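You operate a simulated robot arm through the tools that you are given. There is no shell and no other tool. Be economical: measure what you need, move in short steps, check, and stop when the job is done.

Carry out the task below with a simulated robot arm. There is one attempt and no reset: what you move stays moved.

Task
Fill the water cup to its line from the jug, stand the probe in it and zero the meter.
Fine: jug back; press zero once with the meter on, then switch off; the probe stays in the water. Set down upright: jug, meter probe.

It is judged by the outcome, as a careful person would: the job done as asked, and still so three seconds after it is handed in. It fails if anything else is knocked over, pushed out of place, dropped, spilled or broken.

Robot
A 7-joint arm with a four-finger gripper on a trunk, on a base that drives. Base frame: it is fixed to the floor where the robot stands at the start and does not move with it; the origin is under the middle of the robot, x ahead of it, y to its left, z up; the surface under the hand at the start is at about z = 0.8. Lengths are in m, angles in rad, forces in N, time in s.
Its first joint turns from -1.204 to 3.002 rad. Places, roughly: cal knob [0.5, 0.4, 0.9]; conductivity meter [0.5, 0.5, 0.8]; cup water [0.6, 0.3, 0.8]; meter switch [0.6, 0.4, 0.8]; zero button [0.5, 0.5, 0.8]. Payload 3.67 kg.
The TCP is the grasp point between the finger pads, 0.028 m short of the fingertips. In the tool frame z runs along the fingers and y along their closing line. The gripper opens to 0.112 m. The gripper's body begins 0.073 m behind the TCP.
Orientation is told as [roll, pitch, yaw] about the base's x, y, z axes, in that order, counted from this pose: with the fingers straight down and closing along the base's y, the tool's x points along the base's -x, its y along +y and its z along -z.

Tools
- The arm moves only by the tool arm_command. Its argument "moves" is a list of rows, each a list of 6 numbers: the shift along the base's x, y, z in m, then the turn, a rotation vector about the base's x, y, z in rad. In form: [[dx, dy, dz, rx, ry, rz], ...]. A call has 1 to 20 rows; each row shifts and turns the commanded pose from where the row before left it. "hand" is the closure in counts, from 0 (fully open) to 255 (shut), set as the call begins (left out, the last holds). A row lasts 0.2 s, in which the tool goes at most 0.05 m and 0.15 rad; a call with a longer step from one row to the next is refused whole, and so is a gripper value outside its range. A pose out of reach is approached as far as the arm can. The call stops where the force on the tool passes 60 N (or 10 N more than at its start, if that is more) or the arm is blocked; 0.2 s more then pass. The fingers move at their own pace and stop on an object; they squeeze with about 34 N. The grip force told is the motor's: it shows also when the fingers shut on nothing. Time passes only in rows, and 0.2 s behind the last, so rows that do not move let the fingers close. It gives the time, the measured TCP pose, the force on the tool (base axes), the opening and the grip force at its end, in the units of the frame above (readings bear some noise), with the torque about the TCP (base axes, N m) and any sound that the robot's microphone picked up, and new pictures: "views" is both (left out), scene, wrist or none.
- Cameras (640 x 400 px; columns grow to the right, rows downward): "scene" is now at [0.1276, 0.0535, 1.527]; the picture's right is [0.62, -0.78, -0.00], its down [-0.50, -0.40, -0.77] and it looks along [0.60, 0.48, -0.64] (base axes); focal length 274 px, centre (320, 200). "wrist" rides on the gripper at [0.06, -0.018, -0.104] in the tool frame; the picture's right is [0.29, 0.96, 0.00], its down [-0.80, 0.24, -0.55] and it looks along [-0.53, 0.16, 0.83] (tool axes); focal length 234 px, centre (320, 200). There is no depth. A picture from a camera that has moved, and an enlarged one, comes with that camera's place and axes in the base frame and with its lens. The place of the scene camera against the robot may be out by one fixed shift of up to 0.025 m in any direction.
- move_column(by): slides the trunk up (or, below 0, down) by that many m; the arm and the scene camera ride with it, the base frame stays. It gives what a move gives, with no picture.
- drive_base(legs): drives the robot by 1 to 6 legs, each [ahead, turn to the left] in m and rad, along the robot's own axes; the way and the turn of a leg run together, so that a leg with both is an arc; at most 1.5 m and 3.142 rad a leg. The arm and the cameras ride along, it lands a little off, and it stops where it bumps. It gives what a move gives, and a new picture of the scene camera.
- pan_tilt(pan, tilt): turns the head with the scene camera to pan (to the left, within 1.501 rad either way) and tilt (down, from -0.506 to 1.204), counted from straight ahead of the robot. It gives what a move gives, and a new picture of the scene camera.
- enlarge(camera, box): a new picture of the part [left, top, right, bottom] of that camera's present view, enlarged. No time passes.
- close_job(): hands the job in; it is judged then, once.

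Work in short steps. Places have to be worked out from the pictures, the camera data and where the tool is seen: move nearer, look again, correct. Check each grasp and each placing, and mend what went wrong. You have 120 turns and 260 pictures in all, those below and enlarged ones among them. Open the gripper and draw the arm clear of the work before you hand the job in, unless the task says otherwise; then end with one line.

The tools are called after "Request:" as a command line: name --pt "numbers of a row" for each row, then --argument value for the rest, lists and objects as JSON in quotes. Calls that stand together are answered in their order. arm_command: Moves the arm, as the interface text tells. Its arguments: {"type":"object","properties":{"moves":{"type":"array","items":{"type":"array","items":{"type":"number"}}},"hand":{"type":"number"},"views":{"type":"string","enum":["both","scene","wrist","none"]}},"required":["moves"]} The other tools are called the same way: move_column (by) slides the trunk up or down; drive_base (legs) drives the base; pan_tilt (pan, tilt) turns the head that bears the scene camera; enlarge (camera, box) takes an enlarged picture of a part of a camera's view; close_job () hands the job in.

At the start:

```text
time_s: 0.0
eef_pos: [0.4551, 0.2888, 1.2102]
ee_rot: [0.0, -0.001, -0.003]
ft_force: [0.0, 0.2, -0.5]
moment: [-0.02, 0.01, 0.02]
finger_gap: 0.112
finger_force: 0.2
trunk travel left (down, up): [-0.65, 0.19]
robot x, y, heading: [0.003, -0.0007, 0.001]
head pan, tilt: [0.674, 0.689]
```

scene: 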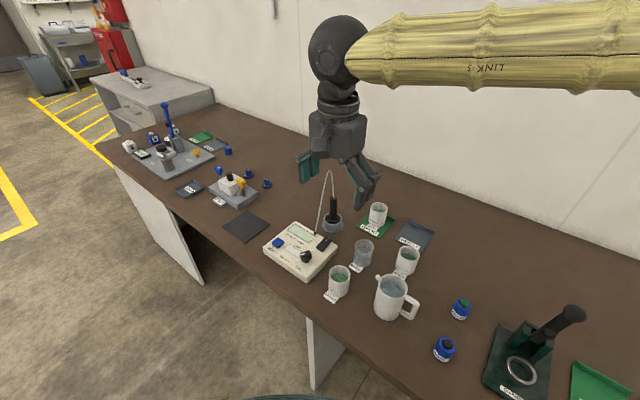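
wrist: 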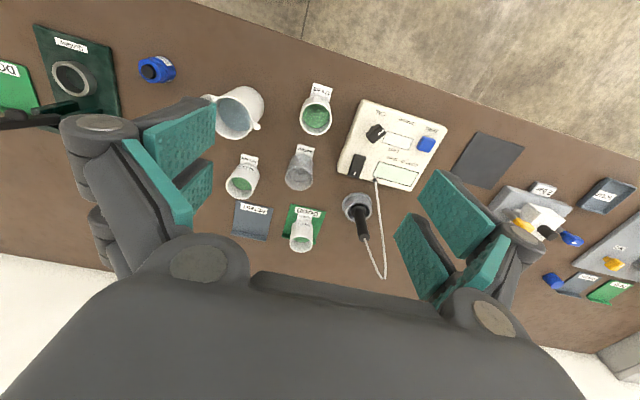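

I begin by enlarging both views to identify the cups, jug, meter and probe.

Request:
enlarge --camera "scene" --box '[240, 160, 440, 330]'

Request:
enlarge --camera "wrist" --box '[200, 70, 460, 290]'

```text
2.35 times, centred on (340, 245) of scene
camera zoom: at [0.1276, 0.0535, 1.527], right [0.62, -0.78, 0.0], down [-0.5, -0.4, -0.77], along [0.6, 0.48, -0.64], focal length 646 px, centre (273, 94)
```

zoom: 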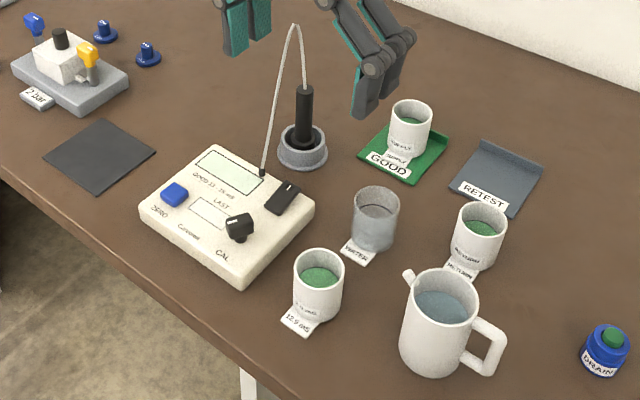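

```text
1.82 times, centred on (330, 180) of wrist
camera zoom: at [0.3957, 0.2692, 1.3126], right [-0.29, 0.96, 0.0], down [0.8, 0.24, 0.55], along [0.53, 0.16, -0.83], focal length 426 px, centre (302, 236)
```

zoom: 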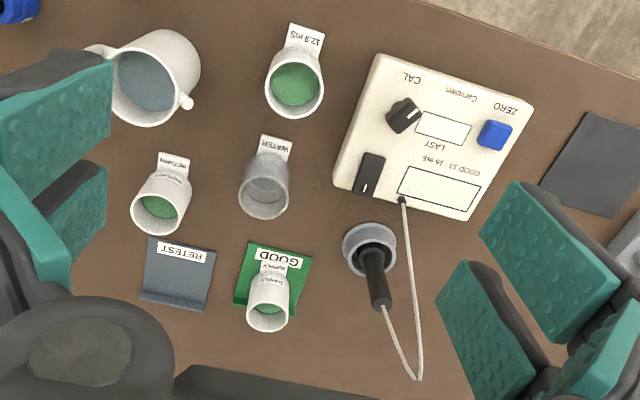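

The water cup is the clear one labelled WATER, and the jug spout seems to face +y. I look closer at the jug, cup, switch and probe.

Request:
enlarge --camera "scene" --box '[340, 225, 430, 330]'

Request:
enlarge --camera "scene" --box '[255, 160, 350, 285]'

Request:
enlarge --camera "wrist" --box '[330, 90, 460, 210]'

```text
3.81 times, centred on (385, 278) of scene
camera zoom: at [0.1276, 0.0535, 1.527], right [0.62, -0.78, 0.0], down [-0.5, -0.4, -0.77], along [0.6, 0.48, -0.64], focal length 1046 px, centre (72, -95)
```

zoom: 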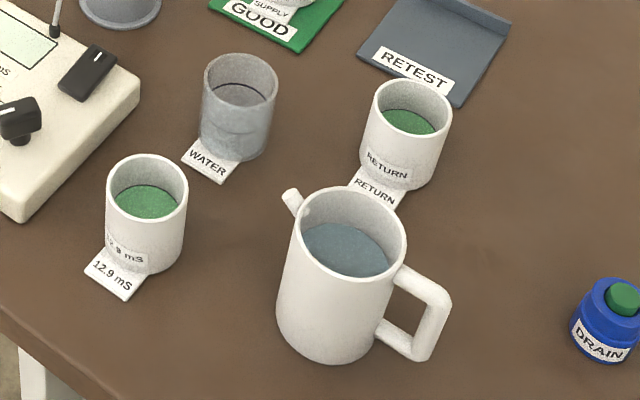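

```text
3.20 times, centred on (302, 222) of scene
camera zoom: at [0.1276, 0.0535, 1.527], right [0.62, -0.78, 0.0], down [-0.5, -0.4, -0.77], along [0.6, 0.48, -0.64], focal length 878 px, centre (376, 128)
```

zoom: 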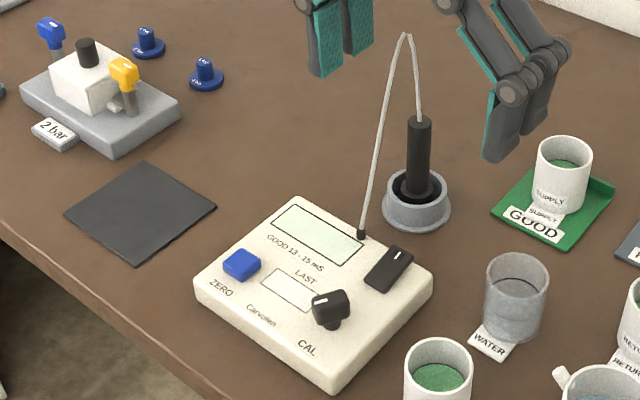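

```text
3.33 times, centred on (395, 150) of wrist
camera zoom: at [0.3957, 0.2692, 1.3126], right [-0.29, 0.96, 0.0], down [0.8, 0.24, 0.55], along [0.53, 0.16, -0.83], focal length 781 px, centre (70, 367)
```

zoom: 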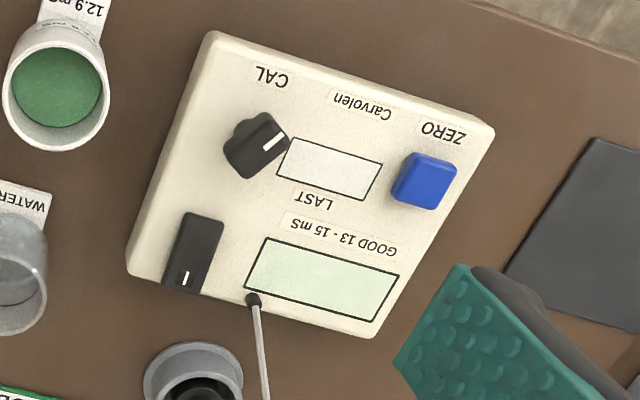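

Jug at roughly (0.53–0.55, 0.155), rim at z≈0.92, spout facing +y, handle −y. I turn the gripper 90° (closing along x) and move over the jug to look.

Request:
arm_command --pt "0.007 -0.012 -0.008 0 0 0.1428" --pt "0.007 -0.012 -0.008 0 0 0.1428" --pt "0.007 -0.012 -0.008 0 0 0.1428" --pt "0.007 -0.012 -0.008 0 0 0.1428" --pt "0.007 -0.012 -0.008 0 0 0.1428" --pt "0.007 -0.012 -0.008 0 0 0.1428" --pt "0.007 -0.012 -0.008 0 0 0.1428" --pt "0.007 -0.012 -0.008 0 0 0.1428" --pt "0.007 -0.012 -0.008 0 0 0.1428" --pt "0.007 -0.012 -0.008 0 0 0.1428" --pt "0.007 -0.009 -0.01 0 0 0.1428" --pt "0 0 0 0 0 0"

```text
time_s: 2.6
eef_pos: [0.5329, 0.1591, 1.1179]
ee_rot: [0.001, 0.0, 1.571]
ft_force: [0.3, 0.5, -0.3]
moment: [-0.01, 0.01, 0.02]
finger_gap: 0.112
finger_force: 0.1
trunk travel left (down, up): [-0.65, 0.19]
robot x, y, heading: [0.0009, 0.0015, -0.001]
head pan, tilt: [0.674, 0.689]
camera scene: at [0.127, 0.0537, 1.527], right [0.62, -0.78, 0.0], down [-0.5, -0.4, -0.77], along [0.6, 0.48, -0.64], focal length 274 px, centre (320, 200)
camera wrist: at [0.5503, 0.0982, 1.2222], right [-0.96, -0.29, 0.0], down [-0.24, 0.8, 0.55], along [-0.16, 0.53, -0.83], focal length 234 px, centre (320, 200)
```

scene: 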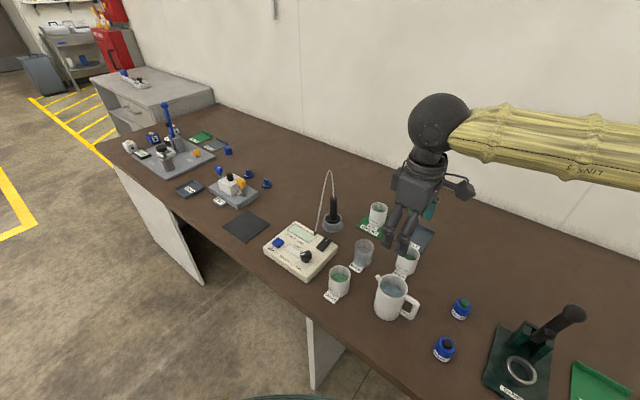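
wrist: 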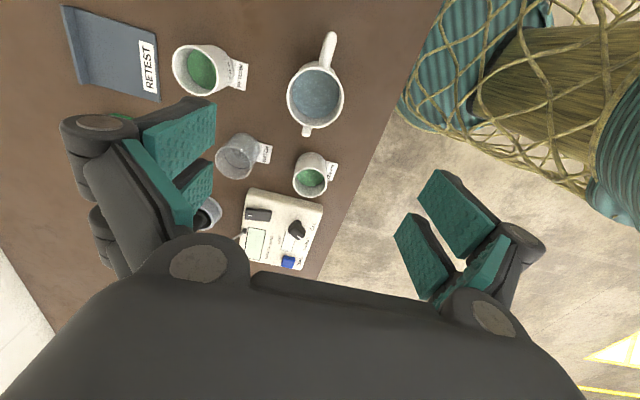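

The jug's handle is along −y and spout +y as thought; I enlarge to refine its centre.

Request:
enlarge --camera "wrist" --box '[210, 20, 370, 200]'

```text
2.22 times, centred on (290, 110) of wrist
camera zoom: at [0.5503, 0.0982, 1.2222], right [-0.96, -0.29, 0.0], down [-0.24, 0.8, 0.55], along [-0.16, 0.53, -0.83], focal length 520 px, centre (387, 400)
```

zoom: 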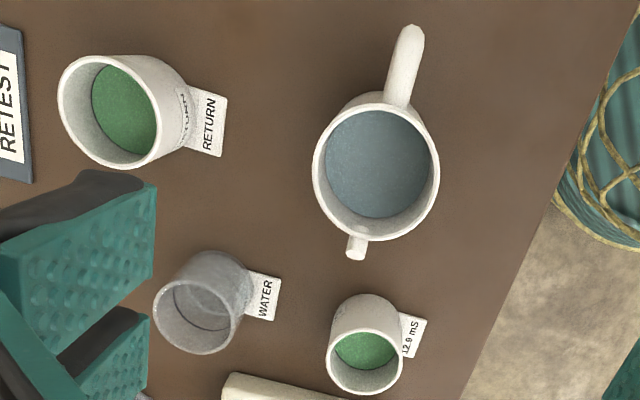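

Jug centre ≈ (0.540, 0.151). I align and descend to just above the rim, then check.

Request:
arm_command --pt "0.007 -0.008 -0.03 0 0 0" --pt "0 0 -0.04 0 0 0" --pt "0 0 -0.04 0 0 0" --pt "0 0 -0.035 0 0 0" --pt "0 0 0 0 0 0"

Request:
enlarge --camera "scene" --box '[320, 180, 460, 340]'

```text
time_s: 3.8
eef_pos: [0.5389, 0.1493, 0.9718]
ee_rot: [0.001, -0.002, 1.569]
ft_force: [-0.2, 0.3, -0.6]
moment: [0.05, 0.01, -0.05]
finger_gap: 0.1119
finger_force: 0.2
trunk travel left (down, up): [-0.65, 0.19]
robot x, y, heading: [-0.0006, -0.0022, -0.003]
head pan, tilt: [0.674, 0.689]
camera scene: at [0.1275, 0.0529, 1.527], right [0.62, -0.78, 0.0], down [-0.5, -0.4, -0.77], along [0.6, 0.48, -0.64], focal length 274 px, centre (320, 200)
camera wrist: at [0.5581, 0.0892, 1.0748], right [-0.96, -0.29, 0.0], down [-0.24, 0.8, 0.56], along [-0.16, 0.53, -0.83], focal length 234 px, centre (320, 200)
```

scene: 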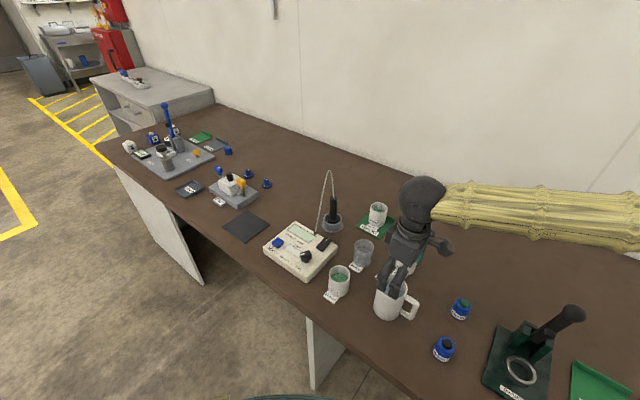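
wrist: 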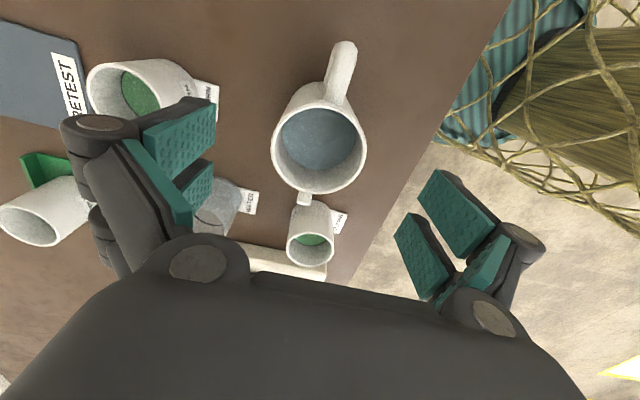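

```text
2.50 times, centred on (390, 260) of scene
camera zoom: at [0.1275, 0.0529, 1.527], right [0.62, -0.78, 0.0], down [-0.5, -0.4, -0.77], along [0.6, 0.48, -0.64], focal length 686 px, centre (145, 50)
```

zoom: 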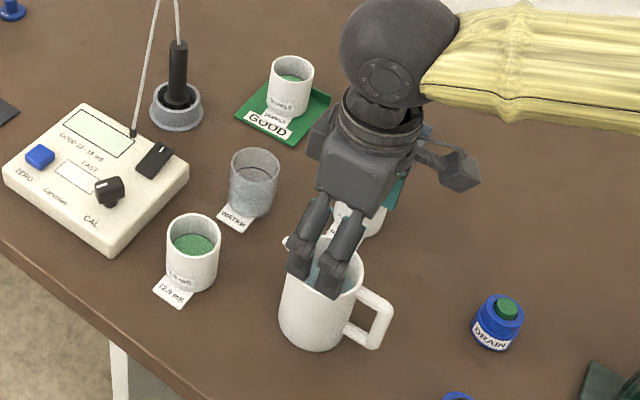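

Well centred over the jug. I descend to TCP z≈0.866 and close on the body.

Request:
arm_command --pt "0.001 0 -0.03 0 0 0" --pt "0 0 -0.03 0 0 0" --pt "0 0 -0.03 0 0 0" --pt "0 0 -0.016 0 0 0" --pt "0 0 0 0 0 0" --views "none"

Request:
arm_command --pt "0 0 0 0 0 0" --pt "0 0 0 0 0 0" --pt "0 0 0 0 0 0" --hand 255 --views "both"

```text
time_s: 5.0
eef_pos: [0.5407, 0.1496, 0.8663]
ee_rot: [0.001, -0.002, 1.569]
ft_force: [-1.0, -0.1, 0.0]
moment: [0.01, 0.03, 0.04]
finger_gap: 0.1121
finger_force: 0.0
trunk travel left (down, up): [-0.65, 0.19]
robot x, y, heading: [-0.0006, -0.0031, -0.001]
head pan, tilt: [0.674, 0.689]
```

```text
time_s: 5.8
eef_pos: [0.5403, 0.1506, 0.8675]
ee_rot: [0.001, 0.0, 1.569]
ft_force: [-0.9, 0.7, 3.6]
moment: [0.05, 0.04, 0.06]
finger_gap: 0.0723
finger_force: 33.5
trunk travel left (down, up): [-0.65, 0.19]
robot x, y, heading: [0.0034, 0.0025, 0.003]
head pan, tilt: [0.674, 0.689]
camera scene: at [0.1274, 0.0533, 1.527], right [0.62, -0.78, 0.0], down [-0.5, -0.4, -0.77], along [0.6, 0.48, -0.64], focal length 274 px, centre (320, 200)
camera wrist: at [0.5585, 0.0896, 0.9708], right [-0.96, -0.29, 0.0], down [-0.24, 0.8, 0.55], along [-0.16, 0.53, -0.83], focal length 234 px, centre (320, 200)
```

scene: 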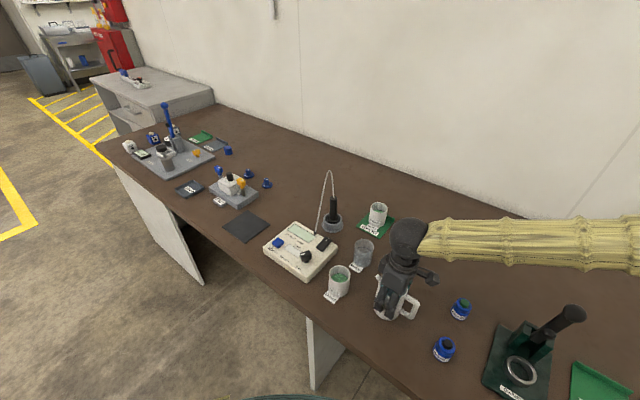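
wrist: 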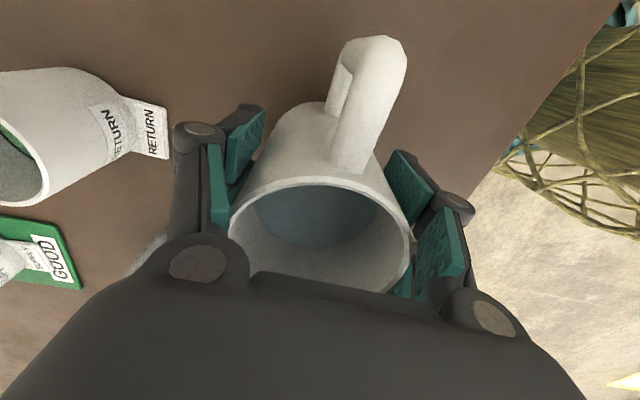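

Firm grip (gap 72 mm). I lift the jug straight up gently.

Request:
arm_command --pt "0 0 0.005 0 0 0" --pt "0 0 0.012 0 0 0" --pt "0 0 0.02 0 0 0" --pt "0 0 0.025 0 0 0" --pt "0 0 0.025 0 0 0" --pt "0 0 0.025 0 0 0" --pt "0 0 0.015 0 0 0" --pt "0 0 0.006 0 0 0" --pt "0 0 0 0 0 0"

Request:
enlarge --camera "scene" --box '[340, 220, 390, 280]'

```text
time_s: 7.8
eef_pos: [0.5405, 0.1517, 1.0009]
ee_rot: [0.0, -0.001, 1.568]
ft_force: [0.2, 0.4, -3.1]
moment: [0.01, -0.01, 0.0]
finger_gap: 0.0722
finger_force: 33.7
trunk travel left (down, up): [-0.65, 0.19]
robot x, y, heading: [0.0012, -0.0028, -0.001]
head pan, tilt: [0.674, 0.689]
camera scene: at [0.1277, 0.0536, 1.527], right [0.62, -0.78, 0.0], down [-0.5, -0.4, -0.77], along [0.6, 0.48, -0.64], focal length 274 px, centre (320, 200)
camera wrist: at [0.5589, 0.0911, 1.1043], right [-0.96, -0.29, 0.0], down [-0.24, 0.8, 0.55], along [-0.16, 0.53, -0.83], focal length 234 px, centre (320, 200)
```

scene: 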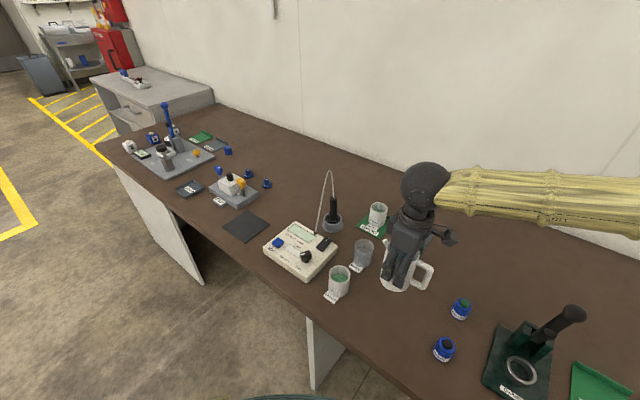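
wrist: 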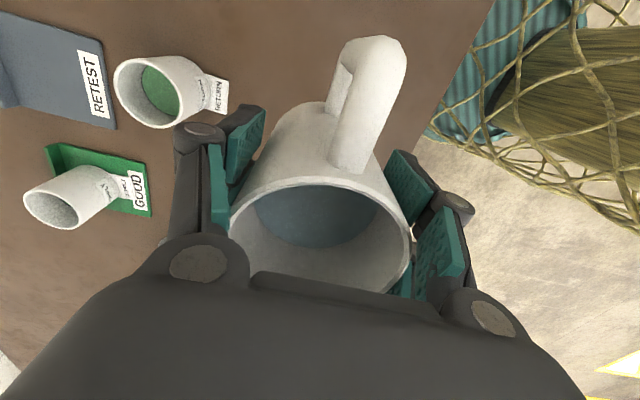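

```text
6.67 times, centred on (365, 250) of scene
camera zoom: at [0.1277, 0.0536, 1.527], right [0.62, -0.78, 0.0], down [-0.5, -0.4, -0.77], along [0.6, 0.48, -0.64], focal length 1830 px, centre (20, -133)
```

zoom: 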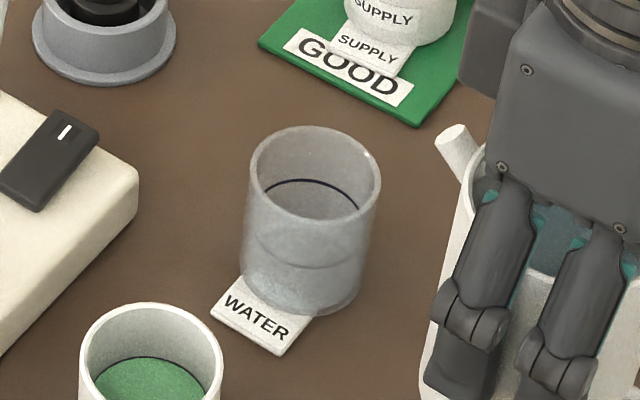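

The cup is empty with a dark ring line near mid height. I carry the jug at height to just −y of the cup.

Request:
arm_command --pt "0.006 0.005 0 0 0 0" --pt "0.014 0.012 0 0 0 0" --pt "0.02 0.017 0 0 0 0" --pt "0.022 0.018 0 0 0 0" --pt "0.019 0.016 0 0 0 0" --pt "0.012 0.011 0 0 0 0" --pt "0.006 0.006 0 0 0 0" --pt "0 0 0 0 0 0"

Request:
enlarge --camera "scene" --box '[330, 180, 440, 290]'

```text
time_s: 9.6
eef_pos: [0.563, 0.1681, 1.0001]
ee_rot: [-0.002, 0.0, 1.559]
ft_force: [0.1, -0.2, -3.7]
moment: [-0.03, 0.01, -0.01]
finger_gap: 0.072
finger_force: 33.8
out of reach, approached as far as the arm can: row 2, 3, 4, 5, 6, 7
trunk travel left (down, up): [-0.65, 0.19]
robot x, y, heading: [0.0004, -0.0017, -0.001]
head pan, tilt: [0.674, 0.689]
camera scene: at [0.1277, 0.0534, 1.527], right [0.62, -0.78, 0.0], down [-0.5, -0.4, -0.77], along [0.6, 0.48, -0.64], focal length 274 px, centre (320, 200)
camera wrist: at [0.5798, 0.1076, 1.1041], right [-0.96, -0.28, 0.0], down [-0.23, 0.8, 0.55], along [-0.15, 0.53, -0.83], focal length 234 px, centre (320, 200)
```

scene: 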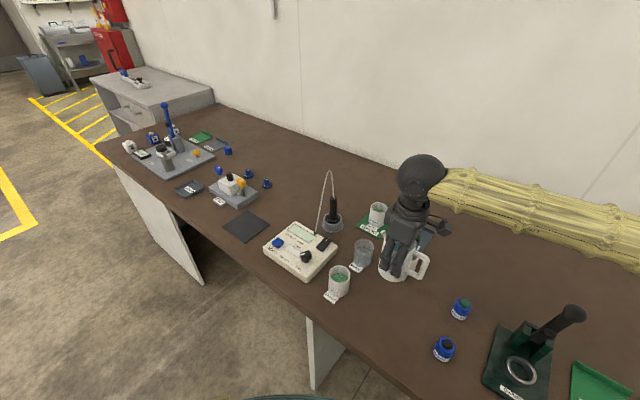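
wrist: 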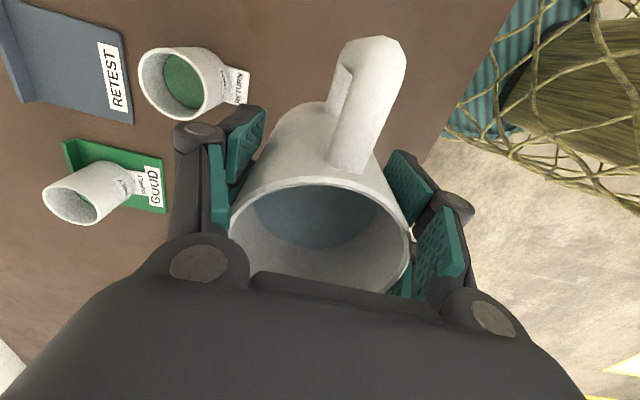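

```text
3.64 times, centred on (385, 235) of scene
camera zoom: at [0.1277, 0.0534, 1.527], right [0.62, -0.78, 0.0], down [-0.5, -0.4, -0.77], along [0.6, 0.48, -0.64], focal length 998 px, centre (84, 73)
```

zoom: 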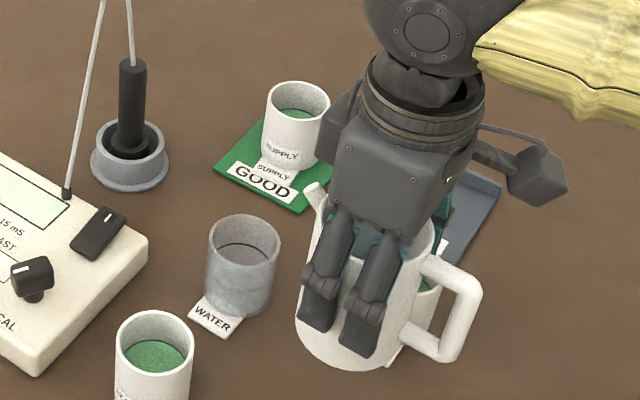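

The arm hit a reach limit at this yaw. I try easing the yaw back (spout then turns toward +x) to see whether it frees the motion.

Request:
arm_command --pt "0 0 0 0 0 -0.08" --pt "0 0 0 0 0 -0.1" --pt "0 0 0 0 0 -0.1" --pt "0 0 0 0 0 -0.08" --pt "0 0 0 0 0 0" --views "scene"

```text
time_s: 10.8
eef_pos: [0.5615, 0.1678, 0.9996]
ee_rot: [0.002, 0.0, 1.209]
ft_force: [0.0, 0.8, -3.3]
moment: [-0.03, 0.03, 0.02]
finger_gap: 0.0722
finger_force: 34.0
trunk travel left (down, up): [-0.65, 0.19]
robot x, y, heading: [-0.001, 0.0002, -0.004]
head pan, tilt: [0.674, 0.689]
camera scene: at [0.128, 0.0533, 1.5269], right [0.62, -0.78, 0.0], down [-0.5, -0.4, -0.77], along [0.6, 0.48, -0.64], focal length 274 px, centre (320, 200)
```

scene: 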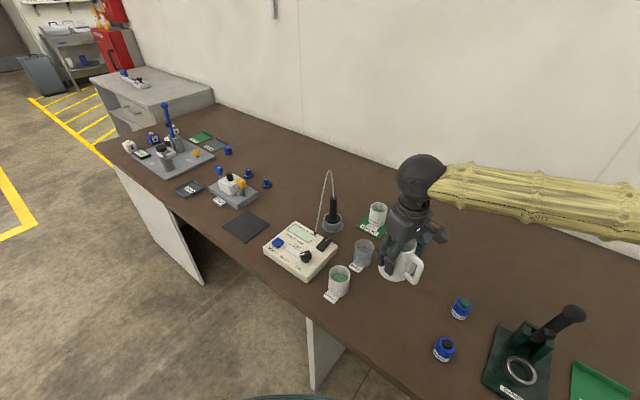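

Yaw is free to turn back. I now move to the pour stand-off with the spout at heading ≈69°: TCP about (0.615, 0.240).

Request:
arm_command --pt "0.005 0.007 0 0 0 0" --pt "0.01 0.013 0 0 0 0" --pt "0.013 0.018 0 0 0 0" --pt "0.013 0.018 0 0 0 0" --pt "0.009 0.011 0 0 0 0" --pt "0.004 0.005 0 0 0 0" --pt "0 0 0 0 0 0"

Request:
enlarge --camera "scene" --box '[330, 180, 440, 290]'

```text
time_s: 12.4
eef_pos: [0.6164, 0.2399, 1.002]
ee_rot: [0.001, 0.001, 1.209]
ft_force: [-0.1, -0.9, -3.5]
moment: [0.01, 0.02, 0.03]
finger_gap: 0.0719
finger_force: 34.2
trunk travel left (down, up): [-0.65, 0.19]
robot x, y, heading: [-0.0014, -0.0007, -0.002]
head pan, tilt: [0.674, 0.689]
camera scene: at [0.1279, 0.0534, 1.5269], right [0.62, -0.78, 0.0], down [-0.5, -0.4, -0.77], along [0.6, 0.48, -0.64], focal length 274 px, centre (320, 200)
camera wrist: at [0.6124, 0.1766, 1.1044], right [-1.0, 0.07, 0.0], down [0.06, 0.83, 0.55], along [0.04, 0.55, -0.83], focal length 234 px, centre (320, 200)
```

scene: 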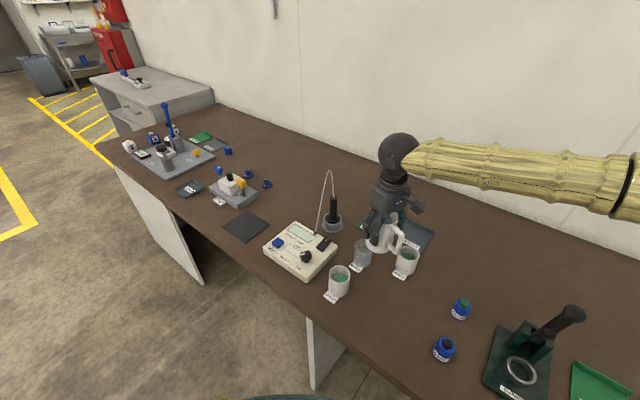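
wrist: 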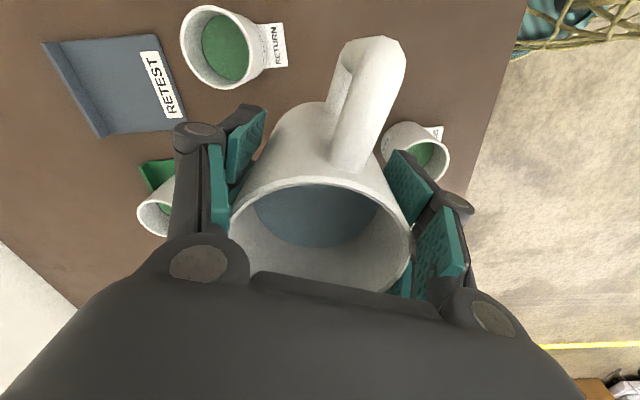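

```text
3.64 times, centred on (385, 235) of scene
camera zoom: at [0.1279, 0.0534, 1.5269], right [0.62, -0.78, 0.0], down [-0.5, -0.4, -0.77], along [0.6, 0.48, -0.64], focal length 998 px, centre (84, 73)
```

zoom: 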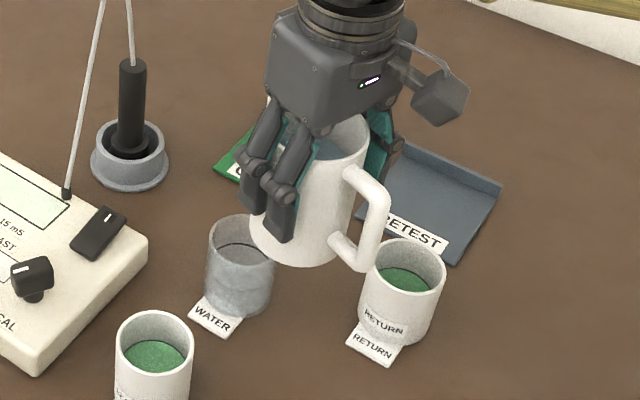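

The jug is clear of its neighbours. I tilt 15° about the axis perpendicular to the spout, then lower to pouring height and check.

Request:
arm_command --pt "0.0026 -0.003 0 -0.0815 0.0307 0" --pt "0 0 0 -0.0815 0.0307 0" --pt "0 0 0 -0.0815 0.0307 0" --pt "0 0 -0.02 0 0 0" --pt "0 0 -0.025 0 0 0" --pt "0 0 -0.02 0 0 0" --pt "0 0 -0.007 0 0 0" --pt "0 0 0 0 0 0"

Request:
enlarge --camera "scene" --box '[330, 190, 430, 290]'

```text
time_s: 14.2
eef_pos: [0.619, 0.2369, 0.9295]
ee_rot: [0.001, 0.261, 1.211]
ft_force: [-0.1, 0.7, -3.0]
moment: [0.03, 0.01, 0.03]
finger_gap: 0.0718
finger_force: 33.4
trunk travel left (down, up): [-0.65, 0.19]
robot x, y, heading: [0.0009, 0.0002, -0.002]
head pan, tilt: [0.674, 0.689]
camera scene: at [0.1279, 0.0535, 1.5269], right [0.62, -0.78, 0.0], down [-0.5, -0.4, -0.77], along [0.6, 0.48, -0.64], focal length 274 px, centre (320, 200)
camera wrist: at [0.6249, 0.2015, 1.0441], right [-0.99, 0.08, 0.07], down [0.1, 0.94, 0.33], along [-0.04, 0.34, -0.94], focal length 234 px, centre (320, 200)
```

scene: 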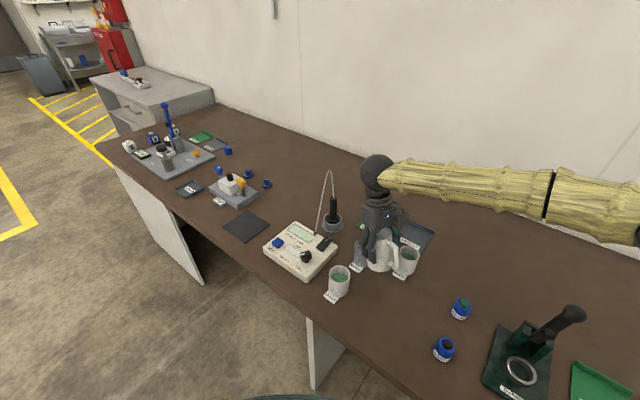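
wrist: 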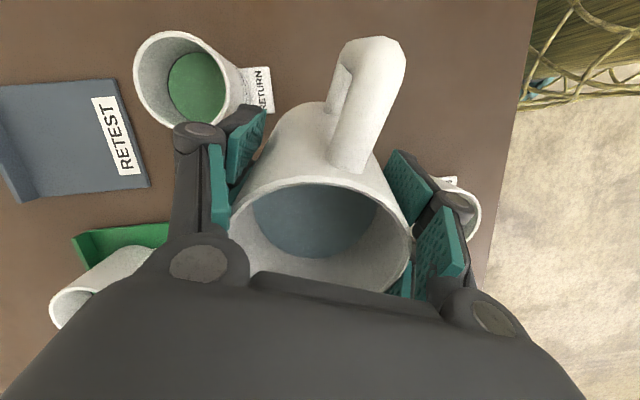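

```text
4.00 times, centred on (380, 240) of scene
camera zoom: at [0.1279, 0.0535, 1.5269], right [0.62, -0.78, 0.0], down [-0.5, -0.4, -0.77], along [0.6, 0.48, -0.64], focal length 1098 px, centre (80, 40)
```

zoom: 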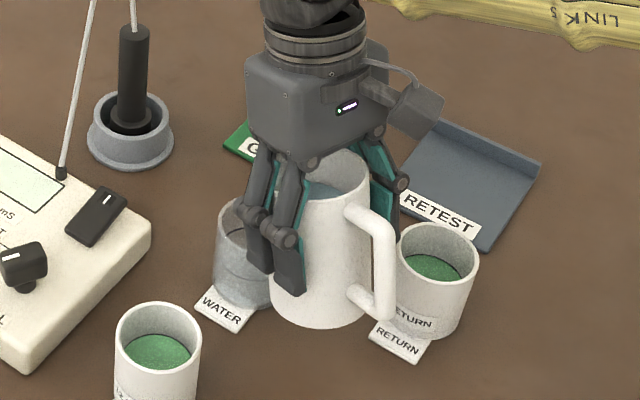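

Clear still. I tilt on to 30° and look for the water nearing the lip.

Request:
arm_command --pt "0 0 0 -0.0815 0.0307 0" --pt "0 0 0 -0.0815 0.0307 0" --pt "0 0 0 -0.0815 0.0307 0" --pt "0 0 0 0 0 0"

Request:
enlarge --camera "scene" --box '[340, 200, 420, 280]'

```text
time_s: 15.2
eef_pos: [0.6182, 0.2361, 0.9292]
ee_rot: [-0.002, 0.52, 1.21]
ft_force: [0.2, 0.1, -3.8]
moment: [0.04, -0.03, -0.02]
finger_gap: 0.0719
finger_force: 33.8
trunk travel left (down, up): [-0.65, 0.19]
robot x, y, heading: [0.0004, -0.0025, 0.005]
head pan, tilt: [0.674, 0.689]
camera scene: at [0.1278, 0.0528, 1.527], right [0.62, -0.78, 0.0], down [-0.5, -0.4, -0.77], along [0.6, 0.48, -0.64], focal length 274 px, centre (320, 200)
camera wrist: at [0.6359, 0.2297, 1.0485], right [-0.98, 0.11, 0.14], down [0.12, 0.99, 0.08], along [-0.13, 0.1, -0.99], focal length 234 px, centre (320, 200)
```

scene: 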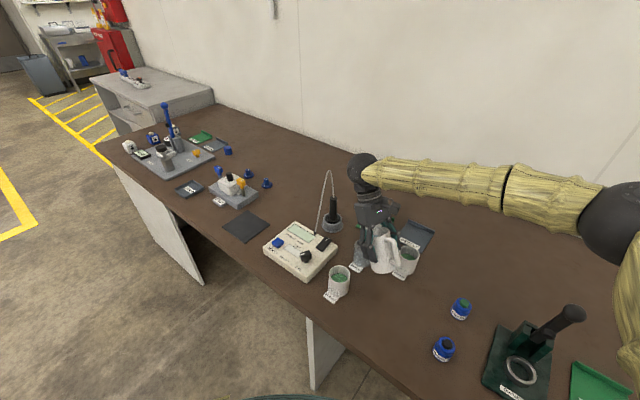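
wrist: 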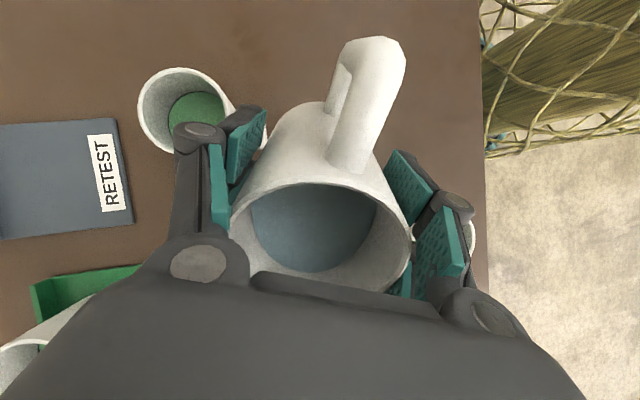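

```text
5.00 times, centred on (380, 240) of scene
camera zoom: at [0.1278, 0.0528, 1.527], right [0.62, -0.78, 0.0], down [-0.5, -0.4, -0.77], along [0.6, 0.48, -0.64], focal length 1373 px, centre (20, 0)
```

zoom: 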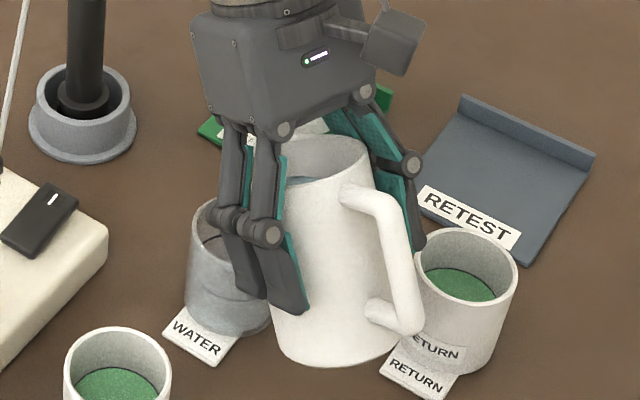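

Water is nearing the lip. I lower slightly and tilt to about 38°.

Request:
arm_command --pt "0 0 -0.008 -0.0655 0.0247 0" --pt "0 0 -0.006 -0.0655 0.0247 0" --pt "0 0 0 0 0 0" --pt "0 0 0 0 0 0" --views "wrist"

Request:
enlarge --camera "scene" --box '[340, 200, 420, 280]'

```text
time_s: 16.2
eef_pos: [0.6196, 0.2366, 0.9137]
ee_rot: [0.0, 0.662, 1.209]
ft_force: [-0.4, 0.0, -3.2]
moment: [0.04, -0.01, -0.01]
finger_gap: 0.0718
finger_force: 33.9
trunk travel left (down, up): [-0.65, 0.19]
robot x, y, heading: [0.0016, -0.0019, 0.003]
head pan, tilt: [0.674, 0.689]
camera wrist: at [0.6423, 0.2463, 1.0332], right [-0.98, 0.13, 0.18], down [0.12, 0.99, -0.05], along [-0.18, -0.03, -0.98], focal length 234 px, centre (320, 200)
```

wrist: 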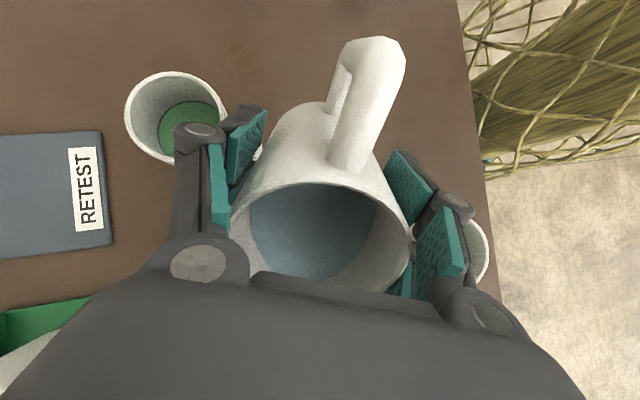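

```text
5.00 times, centred on (380, 240) of scene
camera zoom: at [0.128, 0.0539, 1.5269], right [0.62, -0.78, 0.0], down [-0.5, -0.4, -0.77], along [0.6, 0.48, -0.64], focal length 1373 px, centre (20, 0)
```

zoom: 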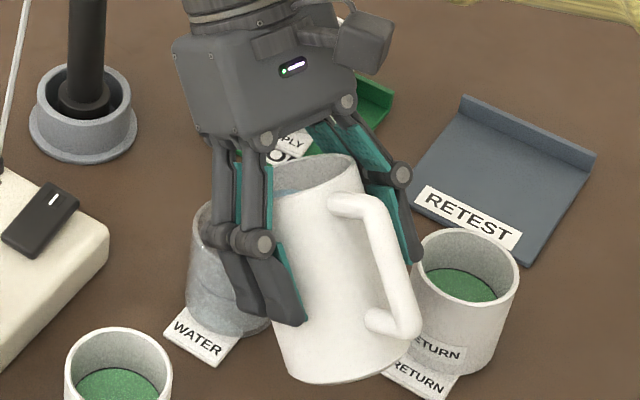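

No flow yet. Tilt on to about 44°, keeping the spout over the cup.

Request:
arm_command --pt "0 0 0 -0.0468 0.0177 0" --pt "0 0 0 -0.0468 0.0177 0" --pt "0 0 0 0 0 0" --pt "0 0 0 0 0 0" --views "wrist"

Request:
enlarge --camera "scene" --box '[340, 200, 420, 280]'

```text
time_s: 17.2
eef_pos: [0.6195, 0.2385, 0.9145]
ee_rot: [0.0, 0.763, 1.209]
ft_force: [-0.7, -0.8, -3.3]
moment: [0.03, 0.0, 0.01]
finger_gap: 0.0715
finger_force: 33.8
trunk travel left (down, up): [-0.65, 0.19]
robot x, y, heading: [0.0008, 0.0038, 0.001]
head pan, tilt: [0.674, 0.689]
camera wrist: at [0.6464, 0.257, 1.0311], right [-0.97, 0.14, 0.2], down [0.11, 0.98, -0.15], along [-0.22, -0.12, -0.97], focal length 234 px, centre (320, 200)
```

wrist: 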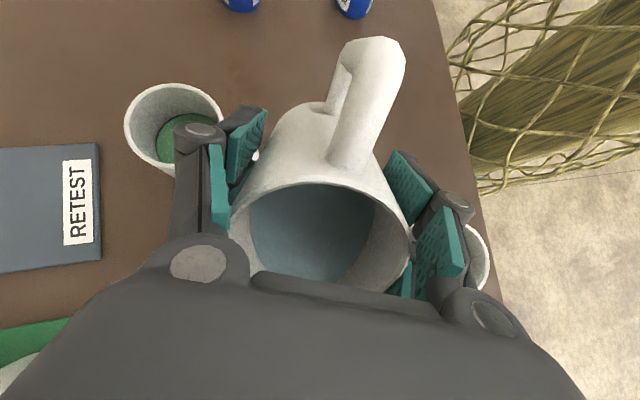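

```text
5.00 times, centred on (380, 240) of scene
camera zoom: at [0.1279, 0.0538, 1.5269], right [0.62, -0.78, 0.0], down [-0.5, -0.4, -0.77], along [0.6, 0.48, -0.64], focal length 1373 px, centre (20, 0)
```

zoom: 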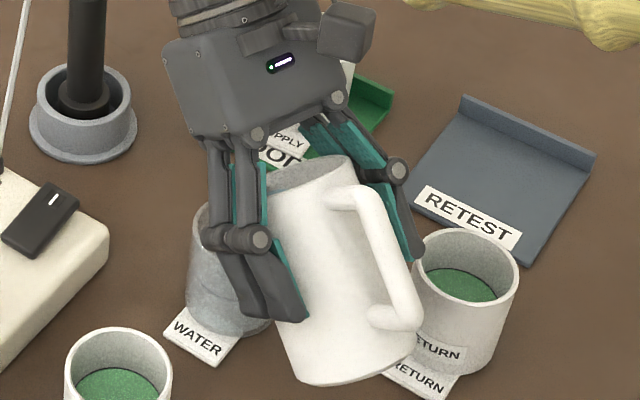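

Still no visible flow. Tilt to ~50°.

Request:
arm_command --pt "0 0 0 -0.0468 0.0177 0" --pt "0 0 0 -0.0468 0.0177 0" --pt "0 0 0 0 0 0" --pt "0 0 0 0 0 0" --views "wrist"

Request:
enlarge --camera "scene" --box '[355, 215, 405, 275]'

```text
time_s: 18.2
eef_pos: [0.6186, 0.2383, 0.9141]
ee_rot: [-0.001, 0.862, 1.21]
ft_force: [-0.2, 0.2, -2.8]
moment: [0.04, 0.01, -0.02]
finger_gap: 0.0718
finger_force: 34.2
trunk travel left (down, up): [-0.65, 0.19]
robot x, y, heading: [0.003, 0.0003, -0.0]
head pan, tilt: [0.674, 0.689]
camera wrist: at [0.6498, 0.2679, 1.0274], right [-0.96, 0.16, 0.22], down [0.11, 0.96, -0.24], along [-0.25, -0.21, -0.94], focal length 234 px, centre (320, 200)
```

wrist: 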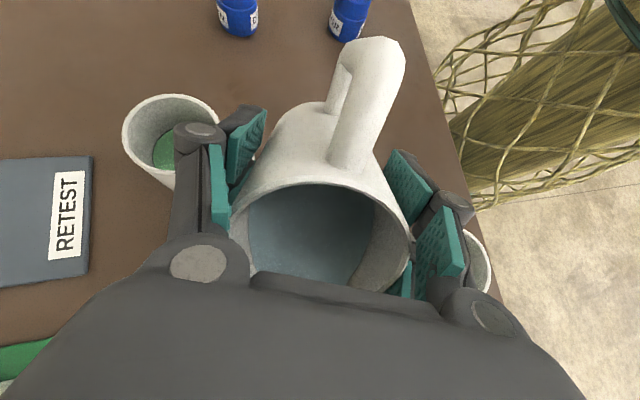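

```text
6.67 times, centred on (380, 245) of scene
camera zoom: at [0.1276, 0.054, 1.5269], right [0.62, -0.78, 0.0], down [-0.5, -0.4, -0.77], along [0.6, 0.48, -0.64], focal length 1830 px, centre (-80, -100)
```

zoom: 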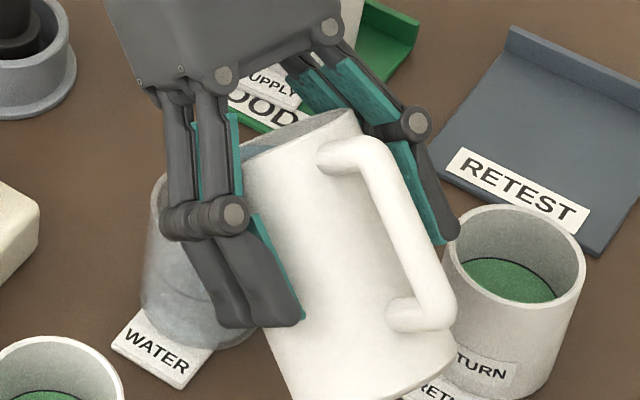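

Water is right at the lip; a small increment of 4° more.

Request:
arm_command --pt "0 0 0 -0.0327 0.0123 0" --pt "0 0 0 -0.0327 0.0123 0" --pt "0 0 0 0 0 0" --pt "0 0 0 0 0 0" --views "wrist"

Request:
enlarge --camera "scene" --box '[355, 215, 405, 275]'

```text
time_s: 19.2
eef_pos: [0.6138, 0.2354, 0.9138]
ee_rot: [-0.004, 0.929, 1.203]
ft_force: [-0.7, -0.1, -2.6]
moment: [0.04, -0.04, 0.0]
finger_gap: 0.0718
finger_force: 33.7
out of reach, approached as far as the arm can: row 2
trunk travel left (down, up): [-0.65, 0.19]
robot x, y, heading: [0.0014, 0.0003, -0.002]
head pan, tilt: [0.674, 0.689]
camera wrist: at [0.6472, 0.2727, 1.024], right [-0.96, 0.18, 0.23], down [0.1, 0.95, -0.31], along [-0.27, -0.27, -0.92], focal length 234 px, centre (320, 200)
```

wrist: 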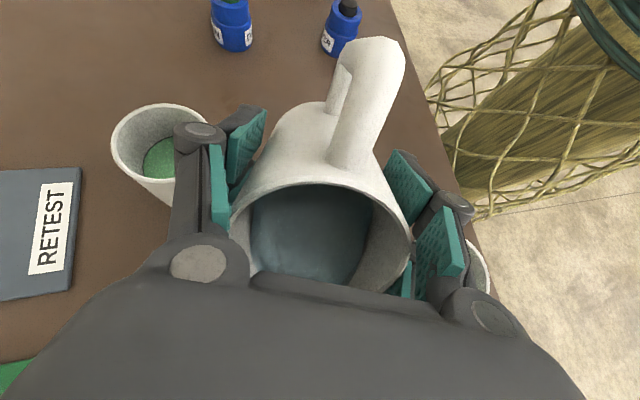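

```text
6.67 times, centred on (380, 245) of scene
camera zoom: at [0.1279, 0.0537, 1.5269], right [0.62, -0.78, 0.0], down [-0.5, -0.4, -0.77], along [0.6, 0.48, -0.64], focal length 1830 px, centre (-80, -100)
```

zoom: 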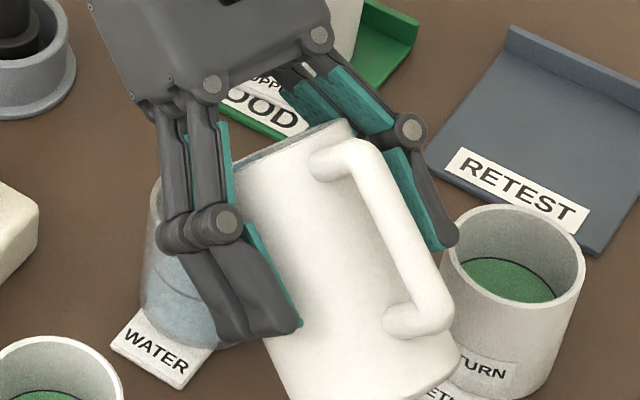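

The cup seems to be getting bluish water. I tilt back at once to stop the flow, and then check the cup.

Request:
arm_command --pt "0 0 0.005 0.1 -0.0378 0" --pt "0 0 0.005 0.1 -0.0378 0" --pt "0 0 0.01 0.1 -0.0378 0" --pt "-0.005 -0.014 0.015 0.08 -0.03 0" --pt "-0.008 -0.02 0.02 0.08 -0.03 0" --pt "-0.008 -0.02 0.02 0.06 -0.02 0" --pt "0 0 0 0 0 0" --views "wrist"

Request:
enlarge --camera "scene" --box '[340, 220, 390, 280]'

```text
time_s: 20.8
eef_pos: [0.5926, 0.1829, 0.9871]
ee_rot: [0.003, 0.376, 1.21]
ft_force: [0.0, 1.0, -3.5]
moment: [0.0, -0.03, -0.02]
finger_gap: 0.0716
finger_force: 34.1
trunk travel left (down, up): [-0.65, 0.19]
robot x, y, heading: [0.0027, 0.0025, -0.002]
head pan, tilt: [0.674, 0.689]
camera wrist: at [0.6037, 0.1595, 1.1057], right [-0.99, 0.09, 0.11], down [0.11, 0.97, 0.22], along [-0.09, 0.23, -0.97], focal length 234 px, centre (320, 200)
```

wrist: 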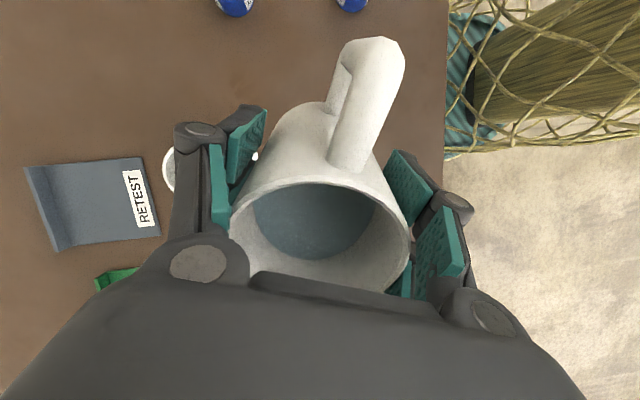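

```text
6.67 times, centred on (365, 250) of scene
camera zoom: at [0.1283, 0.0548, 1.5268], right [0.62, -0.78, 0.0], down [-0.5, -0.4, -0.77], along [0.6, 0.48, -0.64], focal length 1830 px, centre (20, -133)
```

zoom: 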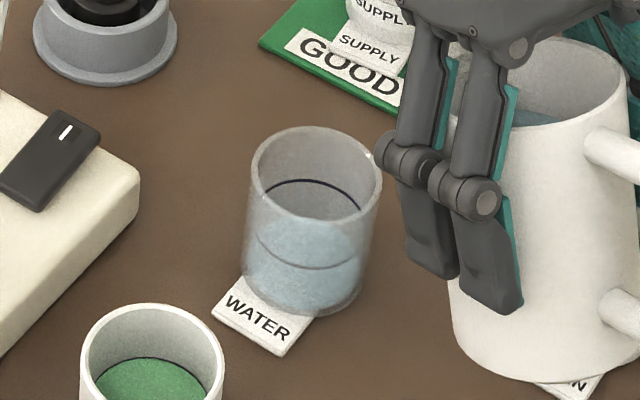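

Water is in the cup, apparently no spill. I zoom in on the level vs the line.

Request:
enlarge --camera "scene" --box '[355, 236, 373, 254]'

```text
16.00 times, centred on (364, 245) of scene
camera zoom: at [0.1283, 0.0548, 1.5268], right [0.62, -0.78, 0.0], down [-0.5, -0.4, -0.77], along [0.6, 0.48, -0.64], focal length 4393 px, centre (-384, -520)
```

zoom: 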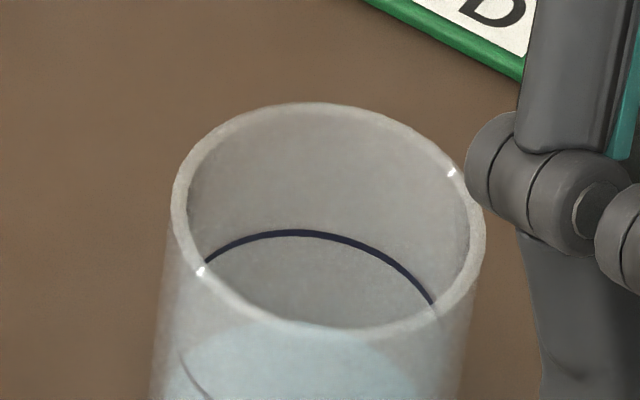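

Request:
enlarge --camera "scene" --box '[354, 244, 374, 270]'

```text
15.38 times, centred on (364, 257) of scene
camera zoom: at [0.1283, 0.0548, 1.5268], right [0.62, -0.78, 0.0], down [-0.5, -0.4, -0.77], along [0.6, 0.48, -0.64], focal length 4224 px, centre (-357, -677)
```

zoom: 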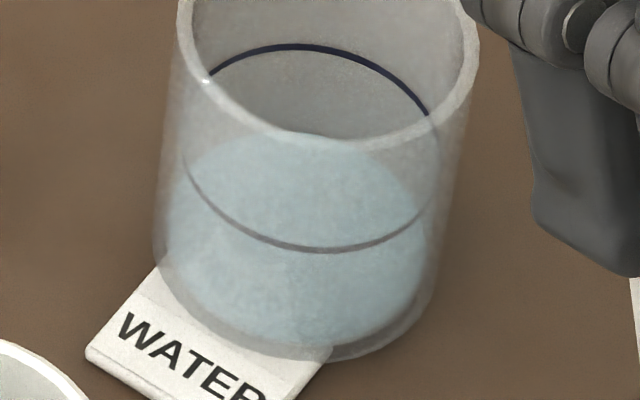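

The level is roughly 23 mm below the line — only a thin layer so far. I turn the heading to 0.9 rad (should free more tilt) and return to the pour position above the cup.

Request:
arm_command --pt "0 0 0 0 0 -0.1" --pt "0 0 0 0 0 -0.11" --pt "0 0 0 0 0 -0.1" --pt "0 0.012 0 -0.06 0.047 0" --pt "0.003 0.018 -0.005 -0.06 0.047 0" --pt "0.003 0.02 -0.015 -0.06 0.047 0" --pt "0.003 0.014 -0.02 0 0 0" --pt "0 0 -0.015 0 0 0" --pt "0 0 0 0 0 0"

Request:
enlarge --camera "scene" --box '[340, 210, 410, 280]'

```text
time_s: 22.8
eef_pos: [0.6005, 0.245, 0.934]
ee_rot: [0.001, 0.606, 0.898]
ft_force: [0.3, 0.0, -3.1]
moment: [0.01, -0.01, 0.03]
finger_gap: 0.0719
finger_force: 34.3
trunk travel left (down, up): [-0.65, 0.19]
robot x, y, heading: [-0.0008, 0.0026, 0.002]
head pan, tilt: [0.674, 0.689]
camera scene: at [0.1276, 0.0535, 1.527], right [0.62, -0.78, 0.0], down [-0.5, -0.4, -0.77], along [0.6, 0.48, -0.64], focal length 274 px, centre (320, 200)
camera wrist: at [0.6215, 0.2416, 1.0529], right [-0.9, 0.41, 0.16], down [0.42, 0.91, 0.0], along [-0.15, 0.07, -0.99], focal length 234 px, centre (320, 200)
```

scene: 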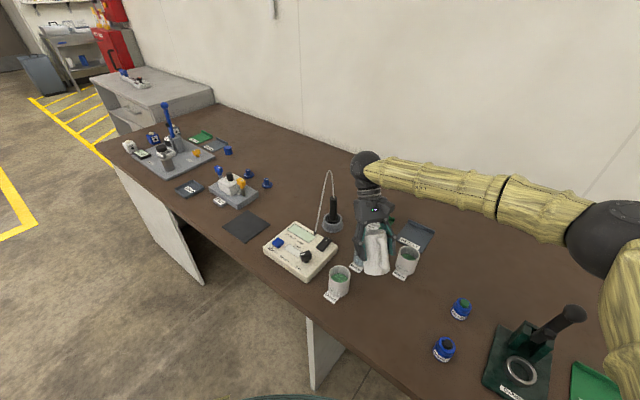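
wrist: 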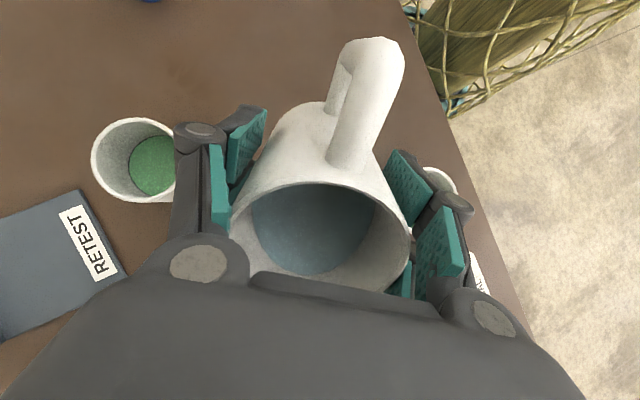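

```text
5.71 times, centred on (375, 245) of scene
camera zoom: at [0.1276, 0.0535, 1.527], right [0.62, -0.78, 0.0], down [-0.5, -0.4, -0.77], along [0.6, 0.48, -0.64], focal length 1569 px, centre (6, -57)
```

zoom: 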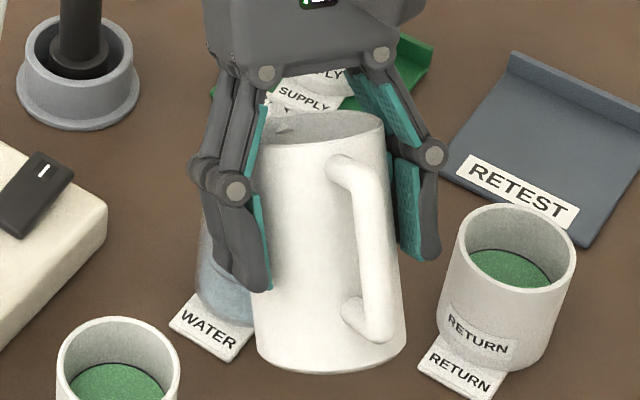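

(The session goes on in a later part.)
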